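You operate a simulated robot arm through the tools that you are given. There is no shell and no other tool. Be economical: measure what you need, move in short steps, check, and stop when the job is done.

The job below is to be done with a simulated two-armed robot. You get a single attempt, and the scene is never put back.

Task
Put the small tub with a yellow lid on the bench right of the warm plate. Then take the orange jar and put it on the blending bench. Then open the brushes cupboard door, take the blue tube from the upper shelf of the brushes cupboard and leave it on top of the paper sleeves carton, then shut the door. Then put the brown bottle of clear water on the bulk bench away on the upper tub shelf. Then fetch the beige wiping pad in the grey tray and set it on the weighing bench. Then put the teal wiping pad on the finishing bench away on the blending bench. Then take the lid off the large mixing jar on the finishing bench and lay it down there. Then open the caps drawer, take the white cap from the inside of the caps drawer and leave it on the finishing bench, then shut the drawer. Then shut the mill drawer. Then lift the lid of the grey stopper box open. The order counts. Set down upright: small tub with a yellow lid, orange jar, blue tube, brown bottle of clear water.
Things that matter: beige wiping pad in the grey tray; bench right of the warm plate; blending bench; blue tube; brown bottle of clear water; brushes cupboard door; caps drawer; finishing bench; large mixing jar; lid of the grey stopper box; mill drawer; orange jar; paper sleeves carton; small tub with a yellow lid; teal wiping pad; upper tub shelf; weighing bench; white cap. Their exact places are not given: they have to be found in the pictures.

The check looks at the end state, three seconds after you hand in, the way a careful person would. Anything else that was tipped, shoved, dropped, spilled or broken makes it a failure. A push-on lid holds only when it is set on centred and level and pressed home; a screw cap is set on level and turned clockwise until tight.

Robot
Two 7-joint arms with two-finger parallel grippers on one trunk, on a base that drives. Base frame: it is fixed to the floor where the robot stands at the start and does not move with it; the origin is under the middle of the robot, x ahead of it, y to its left, z up; the surface under the hand at the start is at about z = 0.9. Units: m, degrees, N and s.
The left shoulder is at the start at [0.05, 0.187, 1.135], the right one opposite. With the tool pointing down near the work surface each hand reaches from about 0.1 to 0.66 m from the robot's upright axis, wherever it stands, measured 20 degrees to its own side. Places, roughly: beige wiping pad in the grey tray (7x5x3 cm) [-2.3, 4.6, 0.4]; bench right of the warm plate [0, -0.8, 0.9]; blending bench [-1.8, -0.8, 0.9]; blue tube [-2.25, 0, 0.5]; brown bottle of clear water [-2.25, 4.5, 1]; brushes cupboard door [-2.2, 0.2, 0.5]; caps drawer [0.5, 4.8, 0.8]; finishing bench [0.6, 5.2, 0.9]; large mixing jar [0.5, 5.75, 1]; lid of the grey stopper box [0.5, 5.1, 1]; mill drawer [-0.5, -0.5, 0.5]; orange jar [-2.25, 0.5, 1]; paper sleeves carton [0.5, -0.5, 1]; small tub with a yellow lid [0.5, 0, 1]; teal wiping pad (7x5x3 cm) [0.6, 4.8, 0.9]; upper tub shelf [0.6, 0.4, 0.5]; weighing bench [0.6, 3.4, 0.9]; white cap (5x5x3 cm) [0.5, 5, 0.7]. Payload 3.43 kg a hand.
Tool frame (each hand has its own): the origin (TCP) lies between the finger pads and is the grasp point; the fingertips stand 0.03 m ahead of it; z points along the fingers, y is the line along which they close. The gripper opens to 0.094 m. The fingers are 0.028 m wide and 0.01 m thick; the gripper's body (0.05 by 0.096 m) begins 0.055 m behind the TCP.
Orientation is that of the tool frame in the base frame, as a unit quaternion [x, y, z, w]. With the fingers straight down and closing along the base's y, the tool's x points along the base's -x, its y along +y and its z along -z.

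Tools
- The arms move only by the tool servo_tool. It takes "left_rows", "right_rows" or both (then of equal length, played together; a hand with none holds still); each is a list of rows, each an object of numbers (a shift or turn left out is 0, a gripper value left out holds the last): "dx", "dy", "dz": the shift along the base's x, y, z in m; "rx", "ry", "rz": the turn, a rotation vector about the base's x, y, z in degrees; "fingers": the opening, from 0 (shut) to 1 (fully open). In form: [{"dx": .., "dy": .., "dz": .., "rx": .., "ry": .., "rz": .., "fingers": ..}, ...]. A call has 1 to 20 rows; each row shifts and turns the commanded pose from where the row before left it. A row lasts 0.2 s, in which the tool goes at most 0.05 m and 8.6 degrees; a call with a longer step from one row to the next is refused whole, and so is a gripper value outside its range. A pose out of reach is approached as far as the arm can. The call stops where the force on the tool passes 40 N (or 10 N more than at its start, if that is more) or the arm is blocked; 0.2 s more then pass. Each finger travels about 0.153 m/s and halts on what it meets, pressing with about 25 N; the grip force reading is that of the motor and also rises with nothing between the fingers. The clock runs only during rows and for 0.2 s after the last one: add rows that do not move to give the fingers time. The reply holds the time, the measured pose of the TCP, the force on the tool along the base axes, the opening and the grip force, in the units named above and with some noise, with the torque about the TCP (base axes, N m) and any sound that the robot's microphone picked up.
- Cameras (640 x 400 px; columns grow to the right, rows downward): "scene" is now at [0.1293, -0.0492, 1.2974]; the picture's right is [-0.56, -0.83, 0.00], its down [-0.46, 0.31, -0.83] and it looks along [0.69, -0.46, -0.56] (base axes); focal length 214 px, centre (320, 200). "left" rides on the left gripper at [0.076, -0.014, -0.103] in its tool frame; the picture's right is [0.18, 0.98, 0.00], its down [-0.75, 0.14, -0.64] and it looks along [-0.63, 0.12, 0.77] (tool axes); focal length 243 px, centre (320, 200). "right" rides on the right gripper at [0.076, 0.014, -0.103] in its tool frame; the picture's right is [-0.18, 0.98, 0.00], its down [-0.75, -0.14, -0.64] and it looks along [-0.63, -0.12, 0.77] (tool axes); focal length 243 px, centre (320, 200).
- snapshot(camera): a new picture of that camera. The clock stands still meanwhile.
- slide_trunk(by): slides the trunk up (or, below 0, down) by that many m; the arms and the scene camera ride with it, the base frame stays. It gives what a move gives, with no picture.
- roll_base(legs): drives the robot by 1 to 6 legs, each [ahead, left, turn to the left] in m, m and degrees, along the robot's own axes; the way and the turn of a leg run together, so that a leg with both is an arc; at most 1.5 m and 180 degrees a leg. The arms and the cameras ride along, it lands a little off, and it stops where it bumps. It gives what a move gives.
- head_to(pan, tilt): turns the head with the scene camera to pan (to the left, within 80 degrees either way) and tilt (down, from -29 to 69), counted from straight ahead of the robot. It gives what a move gives.
- locate(camera, pixels): for up to 12 pixels [column, row] of the newest picture of that camera ("zoom" is the newest enlarged one), the place [x, y, z] in the base frame of the surface seen there, good to about 0.002 m. The clock stands still meanwhile.
- zoom(camera, box): a new picture of the part [left, top, right, bottom] of that camera's present view, enlarged. The clock stands still meanwhile.
- job_done(): hands the job in; it is judged then, once.

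Keep the steps short. Do not move on a guess: measure, check each grasp and each placing, and mend mistakes. In all there are 357 turns and 306 pictures (those below and enlarged ones count). Leave the grippers open and the arms clear of the work at the hand-in unless told otherwise, and finish with a single line.

The tools are called after "Call:" as a command line: name --argument value ..., lists and objects as JSON in quotes. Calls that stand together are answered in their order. servo_tool: Moves the arms, as the interface text tells. Its arguments: {"type":"object","properties":{"left_rows":{"type":"array","items":{"type":"object","properties":{"dx":{"type":"number"},"dy":{"type":"number"},"dz":{"type":"number"},"rx":{"type":"number"},"ry":{"type":"number"},"rz":{"type":"number"},"fingers":{"type":"number"}}}},"right_rows":{"type":"array","items":{"type":"object","properties":{"dx":{"type":"number"},"dy":{"type":"number"},"dz":{"type":"number"},"rx":{"type":"number"},"ry":{"type":"number"},"rz":{"type":"number"},"fingers":{"type":"number"}}}}},"required":[]} The other tools are called the same way: slide_trunk (by) slides the trunk up or down; roll_base (legs) drives the base; head_to (pan, tilt) turns the head that bears the scene camera; snapshot (camera) takes a picture; locate (camera, pixels) gives the place of the surface under pixels of a picture; zoom (camera, box) takes an enlarged picture of a part of a camera's view; job_done () hands the job in.

At the start:

```text
time_s: 0.0
left_eef_pos: [0.4034, -0.0052, 1.1863]
left_tcp_rot: [-0.001, 1.0, 0.0, 0.0]
left_contact_force: [-0.2, 0.1, 0.1]
left_moment: [0.01, -0.02, -0.01]
left_opening: 0.0938
left_gripper_force: 0.1
right_eef_pos: [0.3708, -0.3829, 1.2825]
right_tcp_rot: [0.0, 1.0, 0.001, 0.0]
right_contact_force: [0.7, -0.6, 0.7]
right_moment: [0.03, 0.02, -0.04]
right_opening: 0.0941
right_gripper_force: 0.1
trunk travel left (down, up): [-0.35, 0.082]
robot x, y, heading: [-0.0032, 0.0017, -0.1]
head pan, tilt: [-34.0, 34.1]
```

scene: 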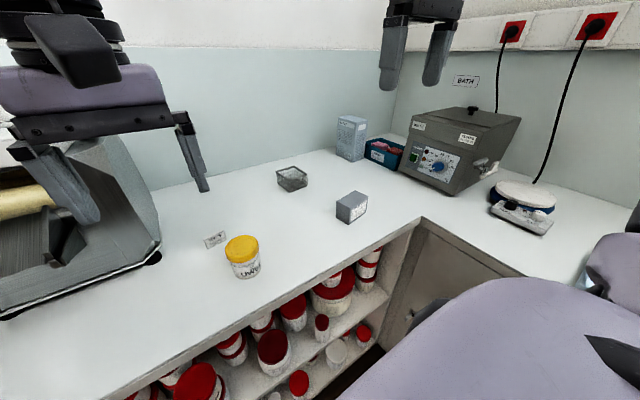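
right: 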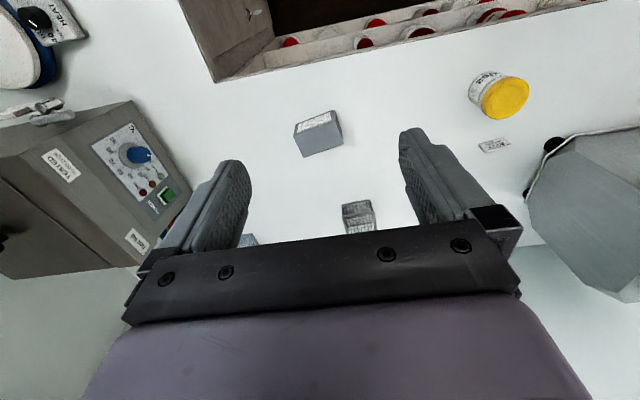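
left: 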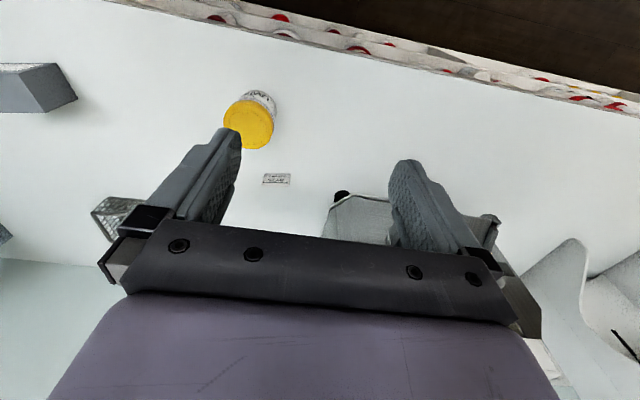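

I see the yellow-lidded tub at (243,256) in the scene picture and the warm plate at (523,200). I'll measure them and nearby points.

Call:
locate --camera "scene" --pixels '[[241, 248], [241, 240], [246, 272], [523, 192], [520, 222], [352, 205], [350, 125], [590, 260], [560, 240], [455, 130], [420, 218], [290, 175]]'

Call:
head_to --pan -75 --tilt 35

Call:
snapshot --camera "scene"

```text
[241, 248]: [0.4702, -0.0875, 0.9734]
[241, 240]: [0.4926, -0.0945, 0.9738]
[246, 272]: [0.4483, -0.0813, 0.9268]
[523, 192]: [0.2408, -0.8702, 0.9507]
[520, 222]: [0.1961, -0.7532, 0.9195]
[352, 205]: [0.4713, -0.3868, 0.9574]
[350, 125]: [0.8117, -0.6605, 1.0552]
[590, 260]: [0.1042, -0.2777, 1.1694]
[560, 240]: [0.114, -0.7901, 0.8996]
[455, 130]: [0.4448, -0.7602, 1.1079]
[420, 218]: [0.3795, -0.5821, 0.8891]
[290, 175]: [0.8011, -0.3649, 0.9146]
```

```text
time_s: 1.1
left_eef_pos: [0.4044, -0.0051, 1.1864]
left_tcp_rot: [-0.001, 1.0, 0.0, 0.001]
left_contact_force: [1.1, -0.2, 0.2]
left_moment: [0.01, -0.01, 0.02]
left_opening: 0.094
left_gripper_force: 0.1
right_eef_pos: [0.3698, -0.3836, 1.2828]
right_tcp_rot: [-0.001, 1.0, -0.001, -0.001]
right_contact_force: [-0.1, 0.0, -0.1]
right_moment: [-0.02, -0.01, 0.01]
right_opening: 0.0939
right_gripper_force: 0.1
trunk travel left (down, up): [-0.35, 0.082]
robot x, y, heading: [-0.0008, -0.0006, -0.2]
head pan, tilt: [-75.0, 35.0]
```

```text
302 pictures are left
```

scene: 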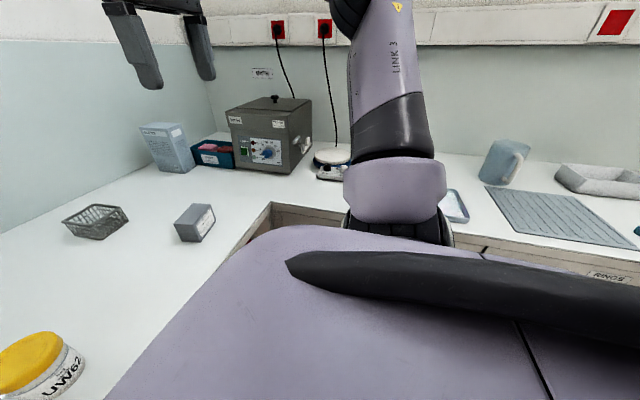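

Tub centre is around (0.478,-0.09), top z≈0.974. I'll move the left hand over it, staying high, then look.

Call:
servo_tool --left_rows '[{"dx": 0.035, "dy": -0.03}, {"dx": 0.035, "dy": -0.03}, {"dy": -0.025, "dz": -0.03}, {"dz": -0.02}]'

Call:
snapshot --camera "left"

Call:
head_to --pan -15 --tilt 40

Call:
snapshot --camera "scene"

```text
time_s: 2.3
left_eef_pos: [0.4896, -0.0692, 1.1468]
left_tcp_rot: [-0.026, 1.0, -0.015, 0.002]
left_contact_force: [-0.5, 0.4, -0.4]
left_moment: [-0.01, 0.0, -0.01]
left_opening: 0.0942
left_gripper_force: 0.2
right_eef_pos: [0.3714, -0.383, 1.2828]
right_tcp_rot: [0.0, 1.0, 0.0, -0.001]
right_contact_force: [0.4, 0.2, -0.8]
right_moment: [-0.01, 0.0, -0.02]
right_opening: 0.0942
right_gripper_force: 0.1
trunk travel left (down, up): [-0.35, 0.082]
robot x, y, heading: [-0.0044, -0.003, -0.1]
head pan, tilt: [-75.0, 35.0]
stopped in row 4 (left hand): the arm was blocked; the commanded pose is now the measured one
```

```text
301 pictures are left
```

left: 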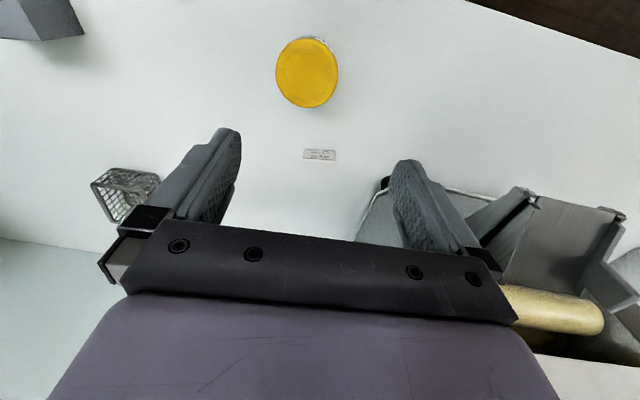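

```text
time_s: 3.6
left_eef_pos: [0.4888, -0.0698, 1.1473]
left_tcp_rot: [-0.024, 1.0, -0.014, 0.003]
left_contact_force: [-0.5, -0.3, 0.1]
left_moment: [0.03, 0.02, 0.0]
left_opening: 0.0942
left_gripper_force: 0.0
right_eef_pos: [0.3709, -0.3836, 1.2834]
right_tcp_rot: [0.001, 1.0, 0.0, 0.0]
right_contact_force: [0.1, 0.1, 0.7]
right_moment: [-0.02, 0.0, 0.0]
right_opening: 0.0941
right_gripper_force: 0.0
trunk travel left (down, up): [-0.35, 0.082]
robot x, y, heading: [-0.0008, -0.0004, 0.0]
head pan, tilt: [-15.0, 40.0]
```

```text
300 pictures are left
```

scene: 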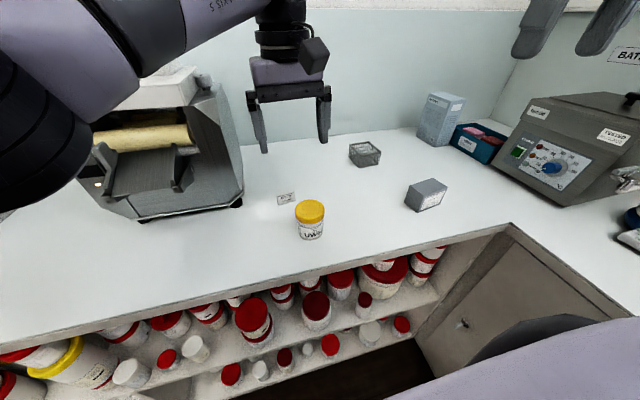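

The left arm got blocked, its elbow perhaps near the mill on the left. I'll measure the mill and the tub.

Call:
locate --camera "scene" --pixels '[[310, 208], [296, 213], [325, 213], [310, 232], [160, 95], [205, 85], [110, 180], [245, 250], [300, 270], [435, 195], [445, 120], [428, 195]]'

Call:
zoom --camera "scene" --box '[340, 80, 500, 220]'

Call:
servo_tool --left_rows '[{"dx": -0.035, "dy": 0.02, "dz": 0.02}, {"dx": -0.04, "dy": 0.02, "dz": 0.01}, {"dx": -0.04, "dy": 0.02, "dz": 0.02}, {"dx": -0.04, "dz": 0.02}]'

```text
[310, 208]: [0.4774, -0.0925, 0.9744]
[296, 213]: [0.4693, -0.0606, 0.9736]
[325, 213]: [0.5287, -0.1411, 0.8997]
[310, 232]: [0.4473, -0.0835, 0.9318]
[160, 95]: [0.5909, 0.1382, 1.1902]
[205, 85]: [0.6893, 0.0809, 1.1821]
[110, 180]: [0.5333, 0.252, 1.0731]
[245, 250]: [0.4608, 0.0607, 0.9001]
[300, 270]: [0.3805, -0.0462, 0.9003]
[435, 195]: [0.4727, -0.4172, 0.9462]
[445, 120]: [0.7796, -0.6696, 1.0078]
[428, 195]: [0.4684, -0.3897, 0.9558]
```

```text
2.86 times, centred on (420, 150) of scene
```

zoom: 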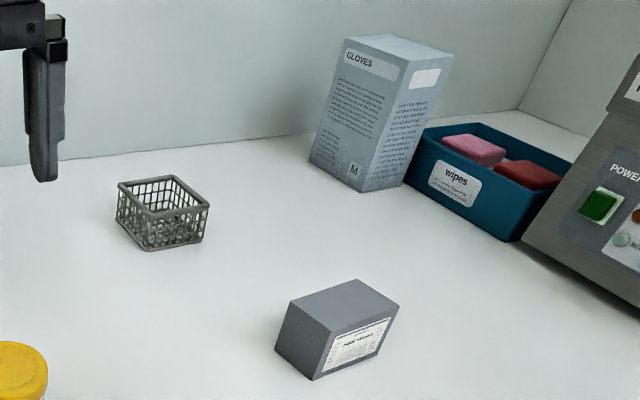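

```text
time_s: 4.6
left_eef_pos: [0.3322, -0.0113, 1.2183]
left_tcp_rot: [-0.023, 1.0, -0.013, 0.004]
left_contact_force: [-0.5, -0.4, -0.1]
left_moment: [0.02, 0.0, 0.0]
left_opening: 0.0938
left_gripper_force: 0.1
right_eef_pos: [0.3694, -0.3846, 1.2836]
right_tcp_rot: [0.0, 1.0, 0.0, 0.0]
right_contact_force: [-1.2, -0.3, 0.6]
right_moment: [-0.04, -0.01, 0.0]
right_opening: 0.094
right_gripper_force: 0.1
trunk travel left (down, up): [-0.35, 0.082]
robot x, y, heading: [-0.0013, -0.0002, -0.1]
head pan, tilt: [-15.0, 40.0]
```

The small grey carton at (0.47,-0.39) looks like the paper sleeves one (the other reads GLOVES). I'll use the right hand for the tub: left retreats, right goes above the tub.

Call:
servo_tool --left_rows '[{"dx": -0.02, "dy": 0.03}, {"dx": -0.03, "dy": 0.03}, {"dx": -0.03, "dy": 0.03}, {"dx": -0.02, "dy": 0.03}, {"dy": 0.03}, {}, {}, {}]' --right_rows '[{"dx": 0.02, "dy": 0.04}, {"dx": 0.02, "dy": 0.04}, {"dx": 0.02, "dy": 0.04}, {"dx": 0.02, "dy": 0.04}, {"dx": 0.02, "dy": 0.04, "dz": -0.02}, {"dy": 0.04, "dz": -0.03}, {"dy": 0.04, "dz": -0.03}, {"dy": 0.013, "dz": -0.03}]'

Call:
snapshot --camera "right"

Call:
zoom --camera "scene" --box '[240, 150, 400, 250]'

```text
time_s: 5.3
left_eef_pos: [0.2846, 0.0512, 1.2134]
left_tcp_rot: [-0.043, 0.999, -0.013, 0.003]
left_contact_force: [5.0, -5.7, -4.9]
left_moment: [0.72, 0.22, 0.65]
left_opening: 0.0942
left_gripper_force: 0.0
right_eef_pos: [0.4137, -0.2995, 1.2819]
right_tcp_rot: [-0.001, 1.0, -0.001, 0.0]
right_contact_force: [0.7, -0.9, -0.5]
right_moment: [0.02, 0.05, 0.02]
right_opening: 0.0939
right_gripper_force: 0.1
trunk travel left (down, up): [-0.35, 0.082]
robot x, y, heading: [0.0006, -0.0019, -0.0]
head pan, tilt: [-15.0, 40.0]
stopped in row 3 (left hand): the force on the tool passed its limit at 63 N (the readings are from after the stop); the commanded pose is now the measured one
```

```text
298 pictures are left
```

right: 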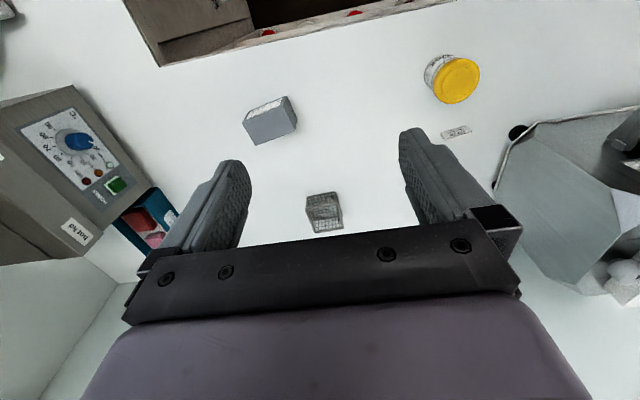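

```text
4.00 times, centred on (320, 200) of scene
```

zoom: 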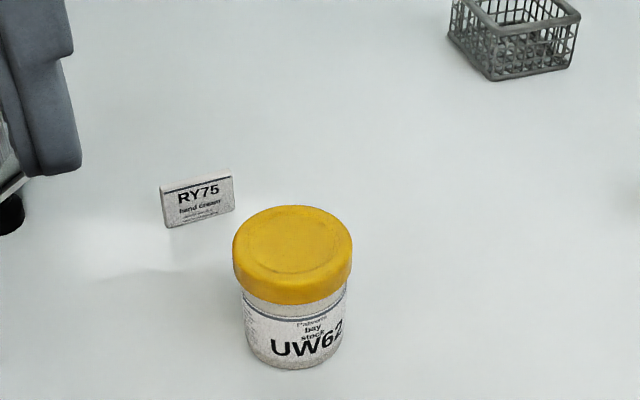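

The left hand met something; I'll look toward the left before moving it.

Call:
head_to --pan 35 --tilt 35

Call:
snapshot --camera "scene"

Call:
snapshot --camera "left"

```text
time_s: 6.4
left_eef_pos: [0.2837, 0.0514, 1.2152]
left_tcp_rot: [-0.04, 0.999, -0.013, 0.002]
left_contact_force: [-0.4, -0.5, 0.5]
left_moment: [0.02, -0.01, 0.01]
left_opening: 0.0942
left_gripper_force: 0.0
right_eef_pos: [0.4127, -0.2997, 1.2815]
right_tcp_rot: [-0.001, 1.0, 0.0, 0.0]
right_contact_force: [-0.8, 0.3, 0.0]
right_moment: [0.01, -0.02, 0.03]
right_opening: 0.094
right_gripper_force: 0.1
trunk travel left (down, up): [-0.35, 0.082]
robot x, y, heading: [-0.0033, 0.0027, 0.0]
head pan, tilt: [35.0, 35.0]
```

```text
296 pictures are left
```

scene: 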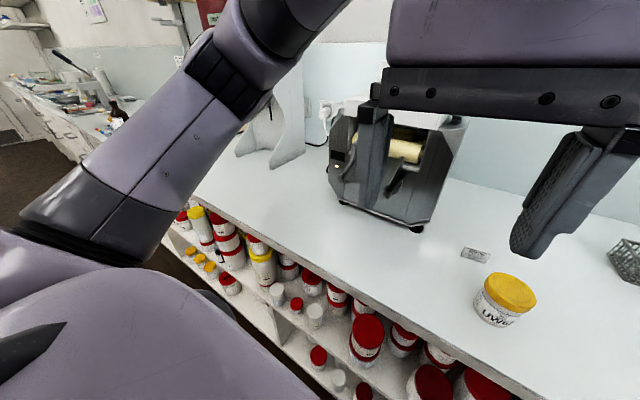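

```text
295 pictures are left
```

left: 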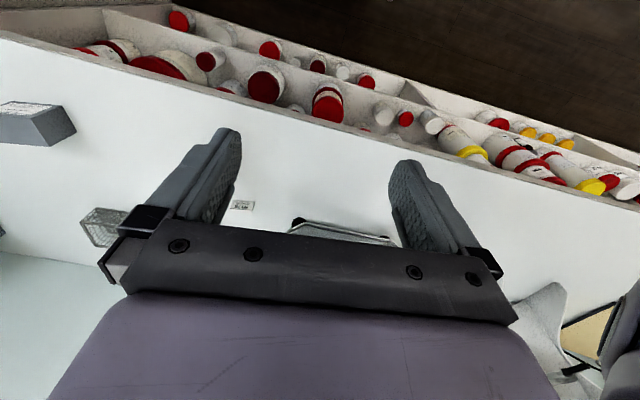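

Left arm is now free of force; I leave it. The right hand goes over the tub.

Call:
servo_tool --right_rows '[{"dx": 0.02, "dy": 0.035}, {"dx": 0.02, "dy": 0.04}, {"dx": 0.02, "dy": 0.04, "dz": -0.02}, {"dy": 0.04, "dz": -0.03}, {"dy": 0.035, "dz": -0.03}, {"dy": 0.02, "dz": -0.04}, {"dz": -0.04}]'

Call:
snapshot --camera "right"

```text
time_s: 8.0
left_eef_pos: [0.2827, 0.0508, 1.2154]
left_tcp_rot: [-0.04, 0.999, -0.014, 0.002]
left_contact_force: [0.1, 0.4, 0.5]
left_moment: [0.01, 0.01, -0.02]
left_opening: 0.0941
left_gripper_force: 0.1
right_eef_pos: [0.4272, -0.16, 1.0899]
right_tcp_rot: [0.0, 1.0, 0.0, 0.002]
right_contact_force: [0.5, -0.3, -0.7]
right_moment: [0.02, 0.01, -0.01]
right_opening: 0.0939
right_gripper_force: 0.1
right hand out of reach, approached as far as the arm can: row 2, 3, 4, 5, 6
trunk travel left (down, up): [-0.35, 0.082]
robot x, y, heading: [-0.0038, -0.0013, -0.3]
head pan, tilt: [35.0, 35.0]
```

```text
294 pictures are left
```

right: 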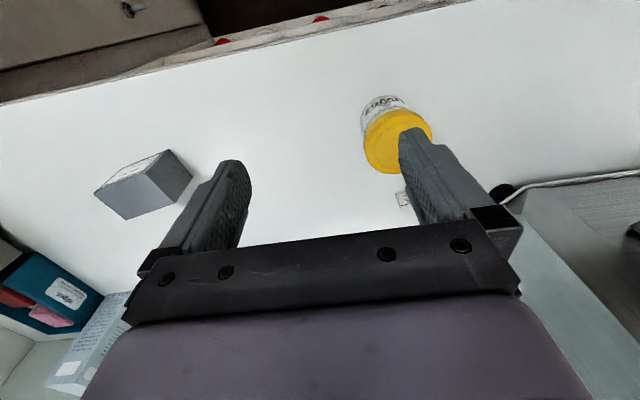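

The reach was limited higher up; now at z=1.09 I retry toward the tub centre (0.472,-0.09).

Call:
servo_tool --right_rows '[{"dx": 0.015, "dy": 0.025}, {"dx": 0.015, "dy": 0.025}, {"dx": 0.015, "dy": 0.02}, {}]'

Call:
snapshot --camera "right"

```text
time_s: 9.0
left_eef_pos: [0.2833, 0.0509, 1.2152]
left_tcp_rot: [-0.04, 0.999, -0.013, 0.002]
left_contact_force: [0.0, 0.3, -0.9]
left_moment: [0.0, 0.0, 0.03]
left_opening: 0.0943
left_gripper_force: 0.1
right_eef_pos: [0.4334, -0.1528, 1.0915]
right_tcp_rot: [-0.001, 1.0, 0.0, 0.0]
right_contact_force: [-0.1, 0.4, 0.3]
right_moment: [0.01, 0.02, -0.01]
right_opening: 0.0939
right_gripper_force: 0.1
right hand out of reach, approached as far as the arm can: row 1, 2, 3
trunk travel left (down, up): [-0.35, 0.082]
robot x, y, heading: [-0.0019, 0.0008, -0.1]
head pan, tilt: [35.0, 35.0]
```

```text
293 pictures are left
```

right: 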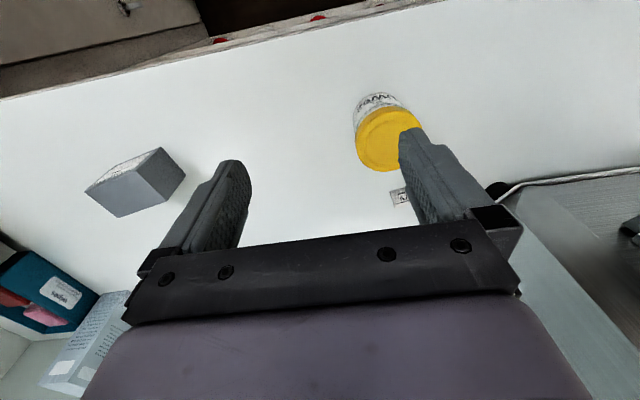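

Still limited. I'll back off in x, then test the sideways reach lower down, short of the tub.

Call:
servo_tool --right_rows '[{"dx": -0.04}, {"dx": -0.03, "dz": -0.03}, {"dy": 0.03, "dz": -0.02}, {"dy": 0.03, "dz": -0.02}, {}]'

```text
time_s: 10.2
left_eef_pos: [0.2828, 0.0505, 1.2138]
left_tcp_rot: [-0.04, 0.999, -0.014, 0.003]
left_contact_force: [0.9, 0.7, -0.6]
left_moment: [0.01, 0.03, 0.01]
left_opening: 0.0942
left_gripper_force: 0.0
right_eef_pos: [0.3546, -0.118, 1.0248]
right_tcp_rot: [0.0, 1.0, 0.001, 0.0]
right_contact_force: [0.2, 0.1, -0.2]
right_moment: [0.02, 0.04, 0.0]
right_opening: 0.094
right_gripper_force: 0.0
right hand out of reach, approached as far as the arm can: row 4
trunk travel left (down, up): [-0.35, 0.082]
robot x, y, heading: [0.0033, -0.0035, -0.2]
head pan, tilt: [35.0, 35.0]
```

Sideways limit again. I'll shift the base 0.13 m left so that the tub lies on the right arm's own side.

Call:
roll_base --legs '[[0, 0.13, 0]]'

Call:
snapshot --camera "right"

```text
time_s: 12.0
left_eef_pos: [0.2835, 0.1823, 1.2157]
left_tcp_rot: [-0.04, 0.999, -0.014, 0.003]
left_contact_force: [0.6, 0.8, -0.3]
left_moment: [-0.03, -0.04, -0.03]
left_opening: 0.0942
left_gripper_force: 0.1
right_eef_pos: [0.3548, 0.0131, 1.0257]
right_tcp_rot: [0.0, 1.0, 0.0, 0.001]
right_contact_force: [0.5, 0.9, -0.8]
right_moment: [0.0, 0.02, -0.01]
right_opening: 0.094
right_gripper_force: 0.0
trunk travel left (down, up): [-0.35, 0.082]
robot x, y, heading: [-0.0005, 0.1321, -0.2]
head pan, tilt: [35.0, 35.0]
```

```text
292 pictures are left
```

right: 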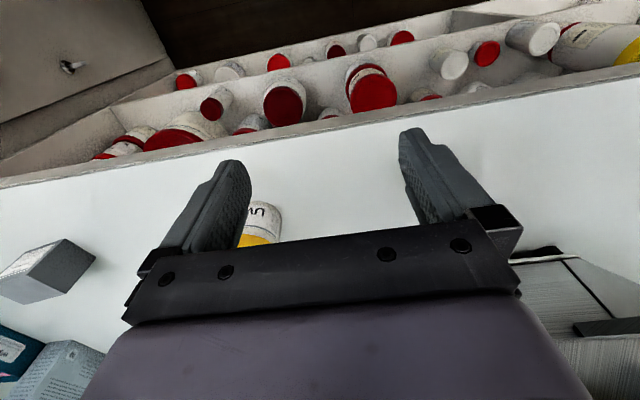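

The shift worked. I'll lift the hand a bit, and look again at the tub to fix its centre.

Call:
servo_tool --right_rows '[{"dz": 0.04}, {"dy": -0.03}, {"dy": -0.03}, {"dy": -0.03}, {}]'

Call:
head_to --pan -30 --tilt 45

Call:
snapshot --camera "scene"

Call:
snapshot --camera "right"

```text
time_s: 13.2
left_eef_pos: [0.2839, 0.1815, 1.2151]
left_tcp_rot: [-0.04, 0.999, -0.014, 0.002]
left_contact_force: [0.4, 0.5, -0.5]
left_moment: [-0.02, 0.0, 0.03]
left_opening: 0.0939
left_gripper_force: 0.1
right_eef_pos: [0.3534, -0.0811, 1.0678]
right_tcp_rot: [-0.001, 1.0, 0.001, 0.0]
right_contact_force: [-0.5, -0.6, 0.4]
right_moment: [-0.03, -0.01, 0.0]
right_opening: 0.094
right_gripper_force: 0.1
trunk travel left (down, up): [-0.35, 0.082]
robot x, y, heading: [0.0008, 0.1295, 0.0]
head pan, tilt: [35.0, 35.0]
```

```text
time_s: 14.6
left_eef_pos: [0.2889, 0.1812, 1.2104]
left_tcp_rot: [-0.054, 0.998, -0.01, 0.002]
left_contact_force: [57.9, -39.5, -25.4]
left_moment: [5.19, 5.1, 3.93]
left_opening: 0.0941
left_gripper_force: 0.1
right_eef_pos: [0.354, -0.0797, 1.067]
right_tcp_rot: [0.0, 1.0, 0.0, 0.001]
right_contact_force: [0.0, 0.3, -0.6]
right_moment: [0.0, -0.01, -0.02]
right_opening: 0.0942
right_gripper_force: 0.1
trunk travel left (down, up): [-0.35, 0.082]
robot x, y, heading: [-0.0019, 0.1248, 0.1]
head pan, tilt: [-30.0, 45.0]
```

```text
291 pictures are left
```

scene: 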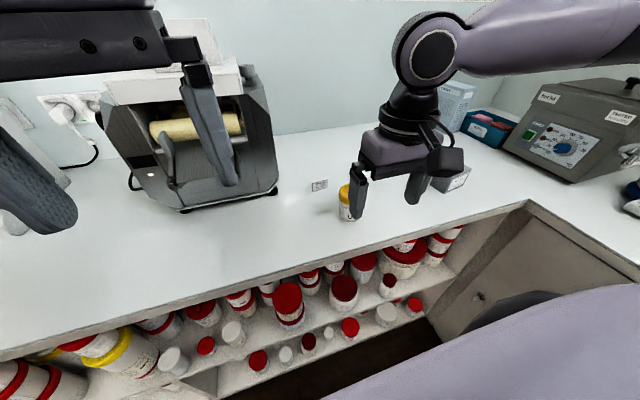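

```text
290 pictures are left
```

right: 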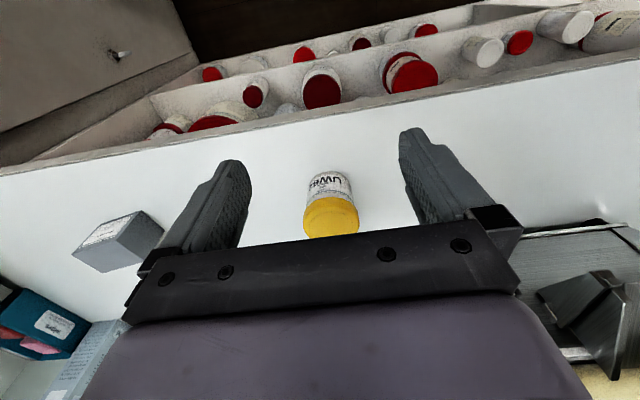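

The readings show my own head pushes on the left hand — that was the obstacle all along. I'll move the left hand outboard, away from the head.

Call:
servo_tool --left_rows '[{"dx": 0.02, "dy": 0.03}, {"dy": 0.04}, {"dy": 0.04}, {"dy": 0.04}, {"dy": 0.03}, {}]'

Call:
locate --camera "right" --pixels '[[330, 205], [308, 215], [354, 215], [331, 225], [330, 185]]'

```text
time_s: 16.0
left_eef_pos: [0.3027, 0.361, 1.2167]
left_tcp_rot: [-0.04, 0.999, -0.014, 0.002]
left_contact_force: [0.4, -0.8, -0.6]
left_moment: [0.03, -0.03, -0.01]
left_opening: 0.094
left_gripper_force: 0.0
right_eef_pos: [0.3534, -0.0809, 1.0661]
right_tcp_rot: [0.001, 1.0, 0.0, 0.001]
right_contact_force: [-0.8, -0.3, -0.7]
right_moment: [0.0, -0.02, 0.0]
right_opening: 0.0941
right_gripper_force: 0.1
trunk travel left (down, up): [-0.35, 0.082]
robot x, y, heading: [-0.0004, 0.1337, -0.0]
head pan, tilt: [-30.0, 45.0]
```

```text
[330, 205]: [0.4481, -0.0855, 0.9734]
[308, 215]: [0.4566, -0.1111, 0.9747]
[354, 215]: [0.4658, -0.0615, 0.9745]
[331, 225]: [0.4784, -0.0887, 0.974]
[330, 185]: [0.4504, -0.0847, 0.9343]
```

Left hand is free now. Tub centre ≈(0.475,-0.088), radius ≈0.028. The right hand goes above it and down to z≈0.94.

Call:
servo_tool --right_rows '[{"dx": 0.04, "dy": -0.007}, {"dx": 0.04}, {"dx": 0.041}, {}, {"dz": -0.04}, {"dz": -0.04}, {"dz": -0.03}, {"dz": -0.015}, {}]'

Call:
snapshot --camera "right"

Call:
snapshot --camera "scene"

```text
time_s: 18.0
left_eef_pos: [0.3041, 0.3604, 1.2165]
left_tcp_rot: [-0.04, 0.999, -0.014, 0.003]
left_contact_force: [0.0, 0.0, 0.2]
left_moment: [0.0, -0.01, 0.01]
left_opening: 0.0939
left_gripper_force: 0.1
right_eef_pos: [0.4749, -0.0835, 0.939]
right_tcp_rot: [0.0, 1.0, 0.0, 0.001]
right_contact_force: [-0.6, 0.3, -1.0]
right_moment: [-0.01, 0.04, -0.02]
right_opening: 0.094
right_gripper_force: 0.0
trunk travel left (down, up): [-0.35, 0.082]
robot x, y, heading: [0.0014, 0.1277, 0.0]
head pan, tilt: [-30.0, 45.0]
```

```text
289 pictures are left
```

right: 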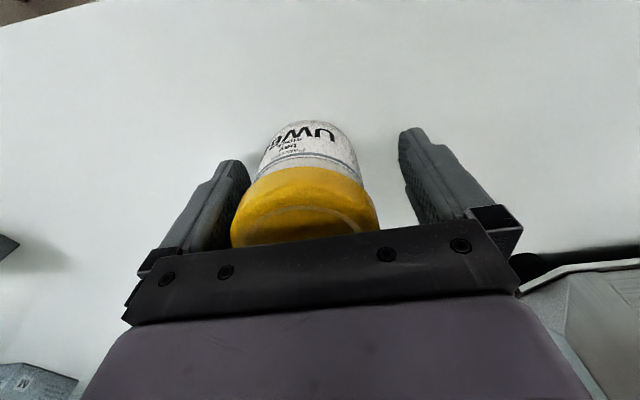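

```text
288 pictures are left
```

scene: 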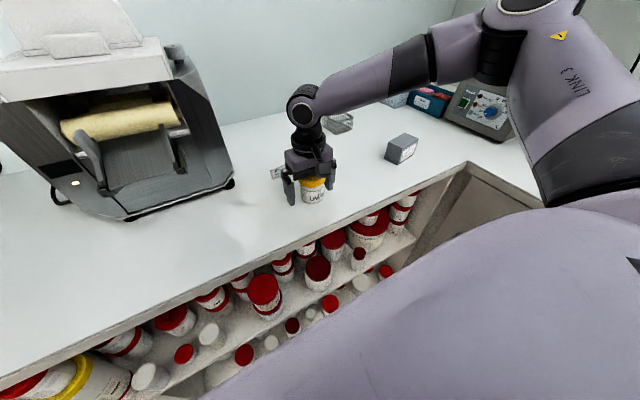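

The tub sits slightly to image left between the fingers; I nudge -y 6 mm, close, then lift.

Call:
servo_tool --right_rows '[{"dy": -0.006}, {"fingers": 0}, {"fingers": 0}, {"fingers": 0}, {"fingers": 0}, {"dz": 0.03}, {"dz": 0.04}, {"dz": 0.04}]'

Call:
snapshot --camera "right"

```text
time_s: 19.8
left_eef_pos: [0.3023, 0.3621, 1.2148]
left_tcp_rot: [-0.04, 0.999, -0.014, 0.002]
left_contact_force: [0.0, 0.1, -1.0]
left_moment: [0.01, 0.02, -0.02]
left_opening: 0.0942
left_gripper_force: 0.0
right_eef_pos: [0.4753, -0.0886, 1.0481]
right_tcp_rot: [-0.001, 1.0, 0.0, 0.0]
right_contact_force: [0.6, -0.4, -0.3]
right_moment: [-0.01, -0.01, -0.01]
right_opening: 0.0002
right_gripper_force: 25.2
trunk travel left (down, up): [-0.35, 0.082]
robot x, y, heading: [0.0037, 0.1312, 0.3]
head pan, tilt: [-30.0, 45.0]
```

```text
287 pictures are left
```

right: 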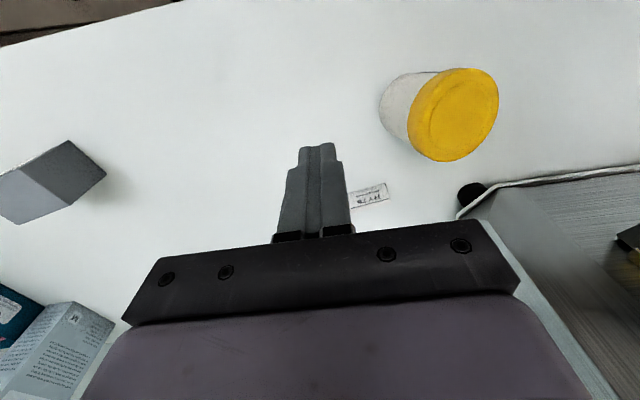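

The fingers shut on nothing and the tub shifted. I'll look closely.

Call:
zoom --camera "scene" --box '[230, 120, 390, 220]'

Call:
locate --camera "right" --pixels '[[462, 112], [430, 120], [490, 100], [455, 75], [455, 155], [400, 95]]'

```text
4.00 times, centred on (310, 170) of scene
```

zoom: 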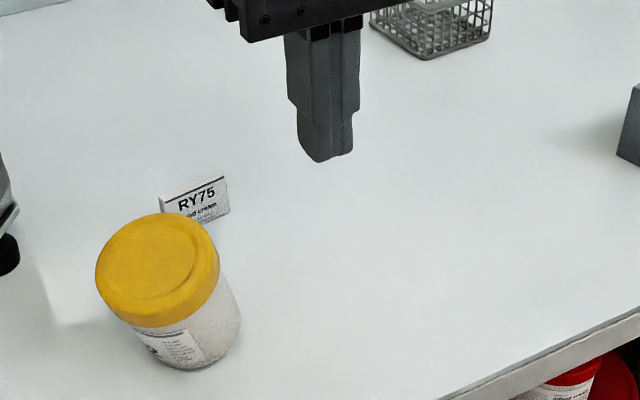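

```text
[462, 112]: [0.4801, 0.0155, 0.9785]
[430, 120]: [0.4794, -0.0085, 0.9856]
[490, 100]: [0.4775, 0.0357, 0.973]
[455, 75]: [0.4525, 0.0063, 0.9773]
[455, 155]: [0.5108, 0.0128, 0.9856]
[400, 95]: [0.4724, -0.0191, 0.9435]
```

The lid seems slanted, perhaps still settling. I'll let a second pass and look again.

Call:
servo_tool --right_rows '[{"dz": 0.02, "fingers": 1}, {}, {}, {}]'

Call:
zoom --camera "scene" --box '[230, 120, 390, 220]'

Call:
snapshot --camera "right"

```text
time_s: 20.8
left_eef_pos: [0.3044, 0.361, 1.2144]
left_tcp_rot: [-0.04, 0.999, -0.014, 0.002]
left_contact_force: [0.4, 0.1, -0.3]
left_moment: [0.02, 0.01, 0.0]
left_opening: 0.0938
left_gripper_force: 0.0
right_eef_pos: [0.4748, -0.0898, 1.0697]
right_tcp_rot: [0.001, 1.0, 0.0, 0.001]
right_contact_force: [0.6, -0.5, -0.4]
right_moment: [0.01, -0.02, 0.0]
right_opening: 0.094
right_gripper_force: 0.1
trunk travel left (down, up): [-0.35, 0.082]
robot x, y, heading: [0.0031, 0.1316, 0.0]
head pan, tilt: [-30.0, 45.0]
```

```text
4.00 times, centred on (310, 170) of scene
```

zoom: 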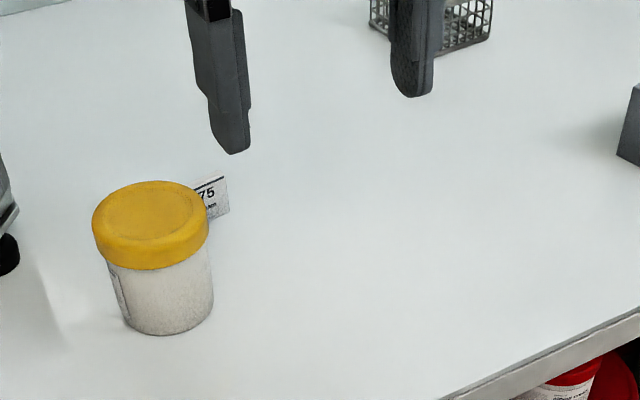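

```text
284 pictures are left
```

right: 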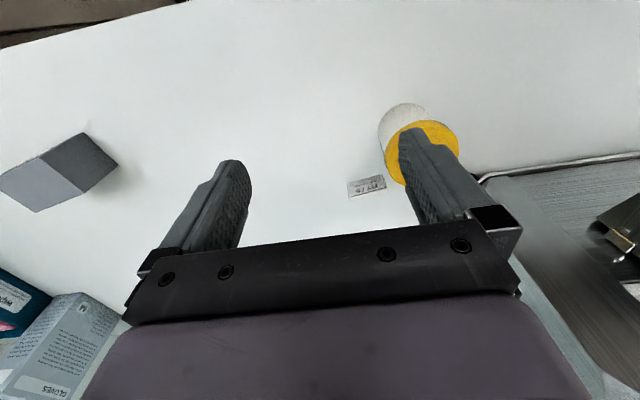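

It settled upright at about (0.48,0.01). I'll back off and measure its edges precisely.

Call:
servo_tool --right_rows '[{"dx": -0.05}, {"dx": -0.04}, {"dx": -0.02, "dy": 0.03}, {"dy": 0.04}, {"dy": 0.03}, {}]'

Call:
zoom --camera "right" --box '[240, 130, 400, 250]'

Call:
zoom --camera "scene" --box '[230, 150, 310, 220]'

Call:
locate --camera "zoom" --pixels '[[180, 190], [275, 190], [375, 190], [275, 145], [275, 250], [280, 340]]'

```text
time_s: 22.2
left_eef_pos: [0.3022, 0.3616, 1.2159]
left_tcp_rot: [-0.04, 0.999, -0.014, 0.002]
left_contact_force: [-0.1, -0.3, -0.2]
left_moment: [-0.03, -0.01, -0.02]
left_opening: 0.0937
left_gripper_force: 0.1
right_eef_pos: [0.3664, 0.0105, 1.0679]
right_tcp_rot: [0.001, 1.0, 0.001, 0.002]
right_contact_force: [-1.6, -0.1, -0.1]
right_moment: [0.0, -0.02, -0.01]
right_opening: 0.0939
right_gripper_force: 0.0
trunk travel left (down, up): [-0.35, 0.082]
robot x, y, heading: [-0.0043, 0.1273, 0.1]
head pan, tilt: [-30.0, 45.0]
```

```text
3.33 times, centred on (320, 190) of right
```

zoom: 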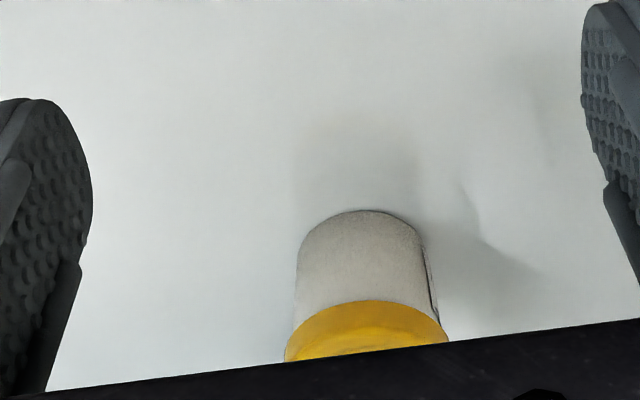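

```text
5.71 times, centred on (270, 185) of scene
```

zoom: 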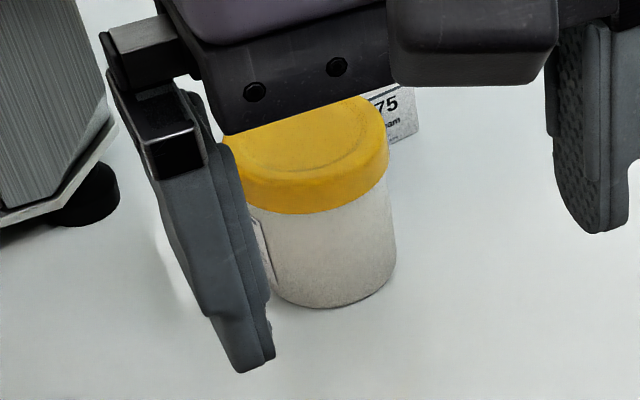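

```text
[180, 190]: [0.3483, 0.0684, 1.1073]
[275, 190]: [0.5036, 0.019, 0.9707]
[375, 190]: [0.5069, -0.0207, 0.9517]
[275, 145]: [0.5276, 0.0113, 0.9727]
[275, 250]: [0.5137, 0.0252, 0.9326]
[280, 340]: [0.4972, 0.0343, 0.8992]
```

The tub is now nearer (0.525,0.01), with the card and the mill close by. I'll pull the hand back for a clear view.

Call:
servo_tool --right_rows '[{"dy": -0.05}, {"dy": -0.05}, {"dy": -0.05}, {}]'

Call:
zoom --camera "scene" --box '[200, 120, 320, 210]'

Call:
locate --camera "zoom" --pixels '[[300, 200], [380, 200], [220, 230], [300, 250], [420, 245], [130, 260], [300, 330], [90, 180], [350, 320], [300, 160], [400, 170], [440, 200]]'

```text
time_s: 23.2
left_eef_pos: [0.3026, 0.3626, 1.2158]
left_tcp_rot: [-0.041, 0.999, -0.013, 0.002]
left_contact_force: [-0.7, -0.2, -0.5]
left_moment: [-0.01, 0.0, 0.0]
left_opening: 0.0938
left_gripper_force: 0.1
right_eef_pos: [0.361, -0.1391, 1.0693]
right_tcp_rot: [-0.001, 1.0, 0.0, 0.0]
right_contact_force: [0.1, 0.2, 0.6]
right_moment: [-0.03, 0.0, 0.05]
right_opening: 0.0943
right_gripper_force: 0.1
trunk travel left (down, up): [-0.35, 0.082]
robot x, y, heading: [0.0027, 0.1319, 0.1]
head pan, tilt: [-30.0, 45.0]
```

```text
4.44 times, centred on (260, 165) of scene
```

zoom: 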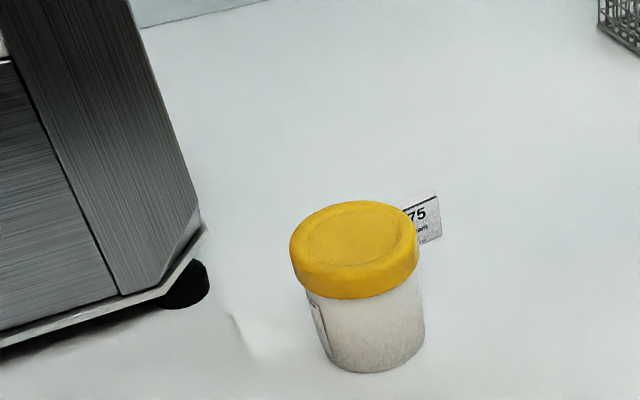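

```text
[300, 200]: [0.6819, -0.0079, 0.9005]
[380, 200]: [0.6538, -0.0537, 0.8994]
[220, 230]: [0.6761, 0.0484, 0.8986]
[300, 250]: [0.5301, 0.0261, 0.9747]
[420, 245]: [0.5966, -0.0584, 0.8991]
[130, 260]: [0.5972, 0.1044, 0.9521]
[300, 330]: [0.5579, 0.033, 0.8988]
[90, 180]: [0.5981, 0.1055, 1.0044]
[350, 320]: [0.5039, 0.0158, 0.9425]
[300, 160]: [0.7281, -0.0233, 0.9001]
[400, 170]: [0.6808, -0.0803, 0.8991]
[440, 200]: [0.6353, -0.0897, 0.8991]
```

I query the lid's rim points and the centre.

Call:
locate --camera "zoom" --pixels '[[354, 240], [295, 240], [413, 240], [354, 206], [345, 280], [372, 360], [405, 215], [430, 215], [436, 190], [190, 290], [205, 230]]'

```text
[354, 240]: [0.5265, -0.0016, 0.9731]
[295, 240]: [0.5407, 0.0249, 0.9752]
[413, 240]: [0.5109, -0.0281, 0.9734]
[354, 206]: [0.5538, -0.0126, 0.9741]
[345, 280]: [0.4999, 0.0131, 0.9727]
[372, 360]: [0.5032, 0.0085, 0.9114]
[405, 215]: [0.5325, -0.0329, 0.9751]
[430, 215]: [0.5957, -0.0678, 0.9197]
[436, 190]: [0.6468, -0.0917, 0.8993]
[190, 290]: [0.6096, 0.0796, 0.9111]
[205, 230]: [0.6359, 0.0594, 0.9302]
```

Centre (0.5265,-0.001), radius 0.03. I approach from above, closing along y, and will check before lifting.

Call:
servo_tool --right_rows '[{"dy": 0.046}, {"dx": 0.03, "dy": 0.046}, {"dx": 0.045, "dy": 0.024}, {"dx": 0.045, "dy": 0.022}, {"dx": 0.0435}, {}, {}]'

Call:
zoom --camera "scene" --box '[200, 100, 360, 210]'

```text
refused: row 2 steps farther than a row can; nothing moved
```

```text
3.64 times, centred on (280, 155) of scene
```

zoom: 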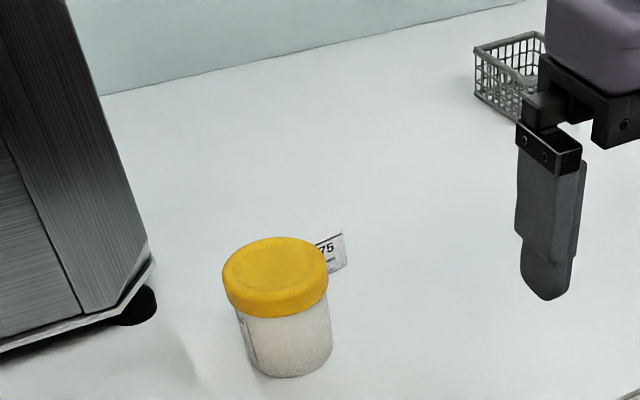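

A step was too long; I shorten the rows.

Call:
servo_tool --right_rows '[{"dy": 0.046}, {"dx": 0.02, "dy": 0.04}, {"dx": 0.035, "dy": 0.027}, {"dx": 0.04, "dy": 0.025}, {"dx": 0.04}, {"dx": 0.0295}, {}, {}]'

Call:
zoom --camera "scene" --box '[200, 100, 360, 210]'

Call:
snapshot --camera "right"

```text
time_s: 25.0
left_eef_pos: [0.3042, 0.361, 1.2158]
left_tcp_rot: [-0.039, 0.999, -0.013, 0.002]
left_contact_force: [0.2, -0.1, -0.3]
left_moment: [-0.01, -0.04, 0.01]
left_opening: 0.0941
left_gripper_force: 0.1
right_eef_pos: [0.4863, -0.0562, 1.0634]
right_tcp_rot: [0.0, 1.0, 0.001, 0.0]
right_contact_force: [-0.7, -0.7, 0.0]
right_moment: [-0.01, 0.01, -0.01]
right_opening: 0.0937
right_gripper_force: 0.1
right hand out of reach, approached as far as the arm can: row 4, 5, 6
trunk travel left (down, up): [-0.35, 0.082]
robot x, y, heading: [0.0004, 0.133, 0.1]
head pan, tilt: [-30.0, 45.0]
```

```text
3.64 times, centred on (280, 155) of scene
```

zoom: 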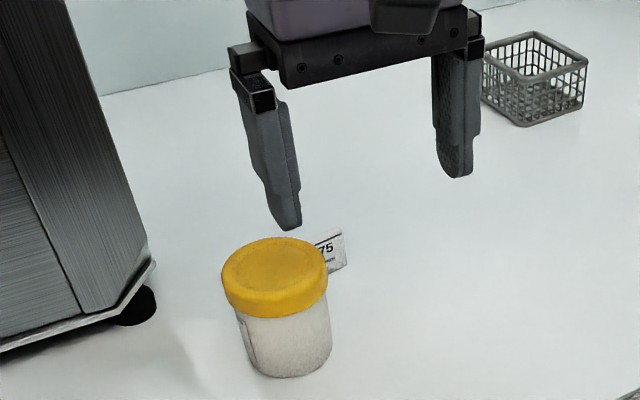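

```text
278 pictures are left
```

right: 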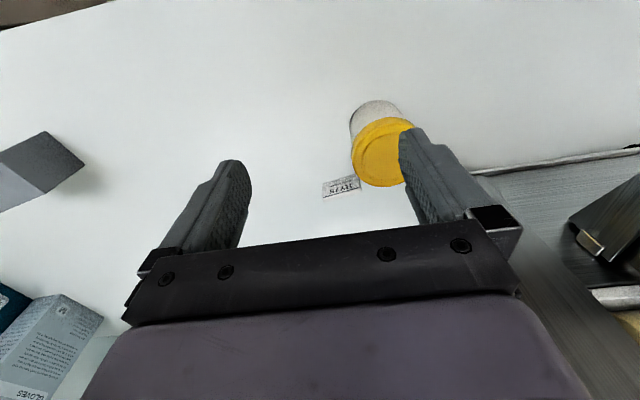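

The arm is at its reach limit. I move the base 0.06 ahead and 0.06 left after pulling the hand back a bit.

Call:
servo_tool --right_rows '[{"dx": -0.03, "dy": -0.03}, {"dx": -0.03, "dy": -0.03}, {}]'

Call:
roll_base --legs '[[0.06, 0.06, 0]]'

Call:
servo_tool --right_rows '[{"dx": 0.02, "dy": 0.03}, {"dx": 0.02, "dy": 0.022}, {}]'

```text
time_s: 25.8
left_eef_pos: [0.303, 0.3617, 1.2158]
left_tcp_rot: [-0.039, 0.999, -0.013, 0.003]
left_contact_force: [0.8, 0.6, -0.1]
left_moment: [-0.03, 0.01, 0.03]
left_opening: 0.0941
left_gripper_force: 0.1
right_eef_pos: [0.4282, -0.1168, 1.0662]
right_tcp_rot: [-0.001, 1.0, 0.001, -0.001]
right_contact_force: [-0.1, -0.6, 0.5]
right_moment: [-0.02, 0.01, 0.0]
right_opening: 0.094
right_gripper_force: 0.1
trunk travel left (down, up): [-0.35, 0.082]
robot x, y, heading: [-0.0035, 0.1316, 0.1]
head pan, tilt: [-30.0, 45.0]
```

```text
time_s: 27.0
left_eef_pos: [0.3634, 0.4201, 1.2155]
left_tcp_rot: [-0.038, 0.999, -0.014, 0.003]
left_contact_force: [0.5, -0.5, -0.7]
left_moment: [0.02, 0.02, 0.01]
left_opening: 0.0938
left_gripper_force: 0.0
right_eef_pos: [0.4886, -0.059, 1.0649]
right_tcp_rot: [0.0, 1.0, 0.0, 0.0]
right_contact_force: [0.0, -0.3, -0.4]
right_moment: [-0.03, 0.03, -0.04]
right_opening: 0.0938
right_gripper_force: 0.0
trunk travel left (down, up): [-0.35, 0.082]
robot x, y, heading: [0.0574, 0.1872, -0.1]
head pan, tilt: [-30.0, 45.0]
```

```text
time_s: 27.8
left_eef_pos: [0.3638, 0.4208, 1.2147]
left_tcp_rot: [-0.039, 0.999, -0.014, 0.002]
left_contact_force: [0.1, -1.1, 0.6]
left_moment: [-0.06, -0.03, 0.03]
left_opening: 0.0941
left_gripper_force: 0.2
right_eef_pos: [0.5273, -0.0078, 1.0674]
right_tcp_rot: [0.0, 1.0, 0.001, 0.001]
right_contact_force: [0.0, -0.8, -0.2]
right_moment: [0.05, -0.03, -0.01]
right_opening: 0.094
right_gripper_force: 0.0
trunk travel left (down, up): [-0.35, 0.082]
robot x, y, heading: [0.0585, 0.1915, 0.0]
head pan, tilt: [-30.0, 45.0]
```

Above the tub now. Down to z≈0.934.

Call:
servo_tool --right_rows '[{"dy": 0.006, "dz": -0.03}, {"dz": -0.04}, {"dz": -0.04}, {"dz": -0.02}, {"dz": -0.003}, {}]'

Call:
zoom --camera "scene" --box '[160, 80, 360, 230]'

Call:
snapshot --camera "right"

```text
time_s: 29.2
left_eef_pos: [0.3632, 0.4213, 1.2149]
left_tcp_rot: [-0.039, 0.999, -0.013, 0.002]
left_contact_force: [-0.5, 0.6, 0.7]
left_moment: [-0.02, -0.01, 0.02]
left_opening: 0.0939
left_gripper_force: 0.1
right_eef_pos: [0.5264, -0.0053, 0.9354]
right_tcp_rot: [-0.001, 1.0, 0.001, 0.002]
right_contact_force: [0.2, -0.6, 0.2]
right_moment: [-0.02, 0.0, -0.02]
right_opening: 0.0939
right_gripper_force: 0.2
right hand out of reach, approached as far as the arm can: row 4
trunk travel left (down, up): [-0.35, 0.082]
robot x, y, heading: [0.06, 0.1885, 0.0]
head pan, tilt: [-30.0, 45.0]
```

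```text
2.67 times, centred on (260, 155) of scene
```

zoom: 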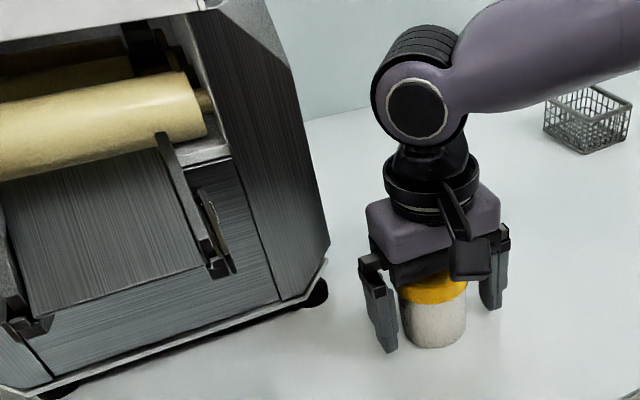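

```text
276 pictures are left
```

right: 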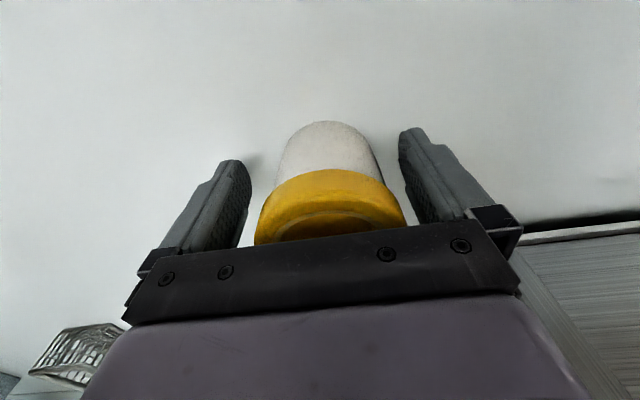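

The tub is centred between the fingers. I nudge +y 3 mm, close and check.

Call:
servo_tool --right_rows '[{"dy": 0.003}, {"fingers": 0.6}, {"fingers": 0.55}, {"fingers": 0.45}, {"fingers": 0.4}, {"fingers": 0.3}, {}]'

Call:
snapshot --camera "right"

Call:
zoom --camera "scene" --box '[160, 80, 360, 230]'

```text
time_s: 30.8
left_eef_pos: [0.3616, 0.4199, 1.2145]
left_tcp_rot: [-0.039, 0.999, -0.014, 0.002]
left_contact_force: [0.2, 0.3, 0.1]
left_moment: [0.02, 0.0, 0.02]
left_opening: 0.0939
left_gripper_force: 0.0
right_eef_pos: [0.5227, -0.0042, 0.9354]
right_tcp_rot: [0.001, 1.0, 0.001, 0.001]
right_contact_force: [1.1, -0.2, 0.8]
right_moment: [-0.03, -0.05, 0.02]
right_opening: 0.0688
right_gripper_force: 25.3
trunk travel left (down, up): [-0.35, 0.082]
robot x, y, heading: [0.0643, 0.1895, -0.1]
head pan, tilt: [-30.0, 45.0]
```

```text
275 pictures are left
```

right: 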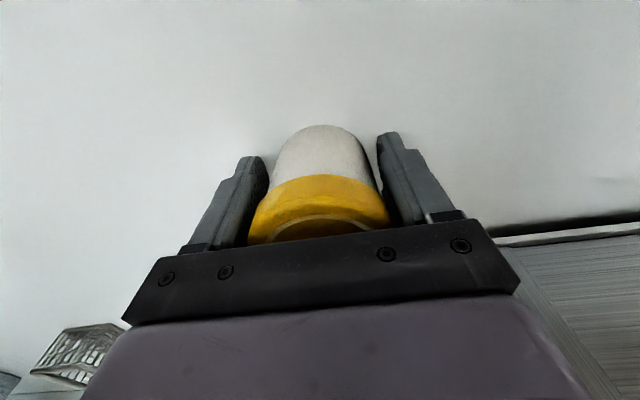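

```text
2.67 times, centred on (260, 155) of scene
```

zoom: 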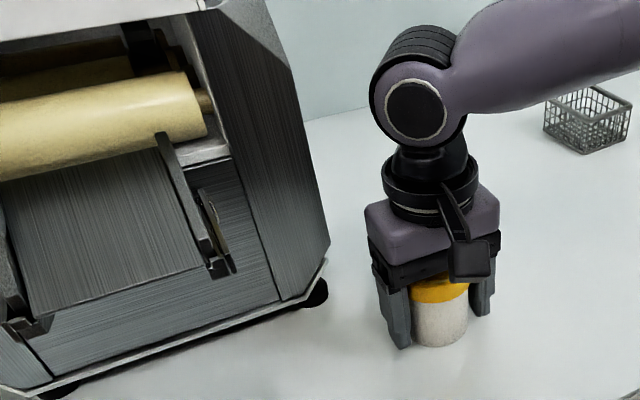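

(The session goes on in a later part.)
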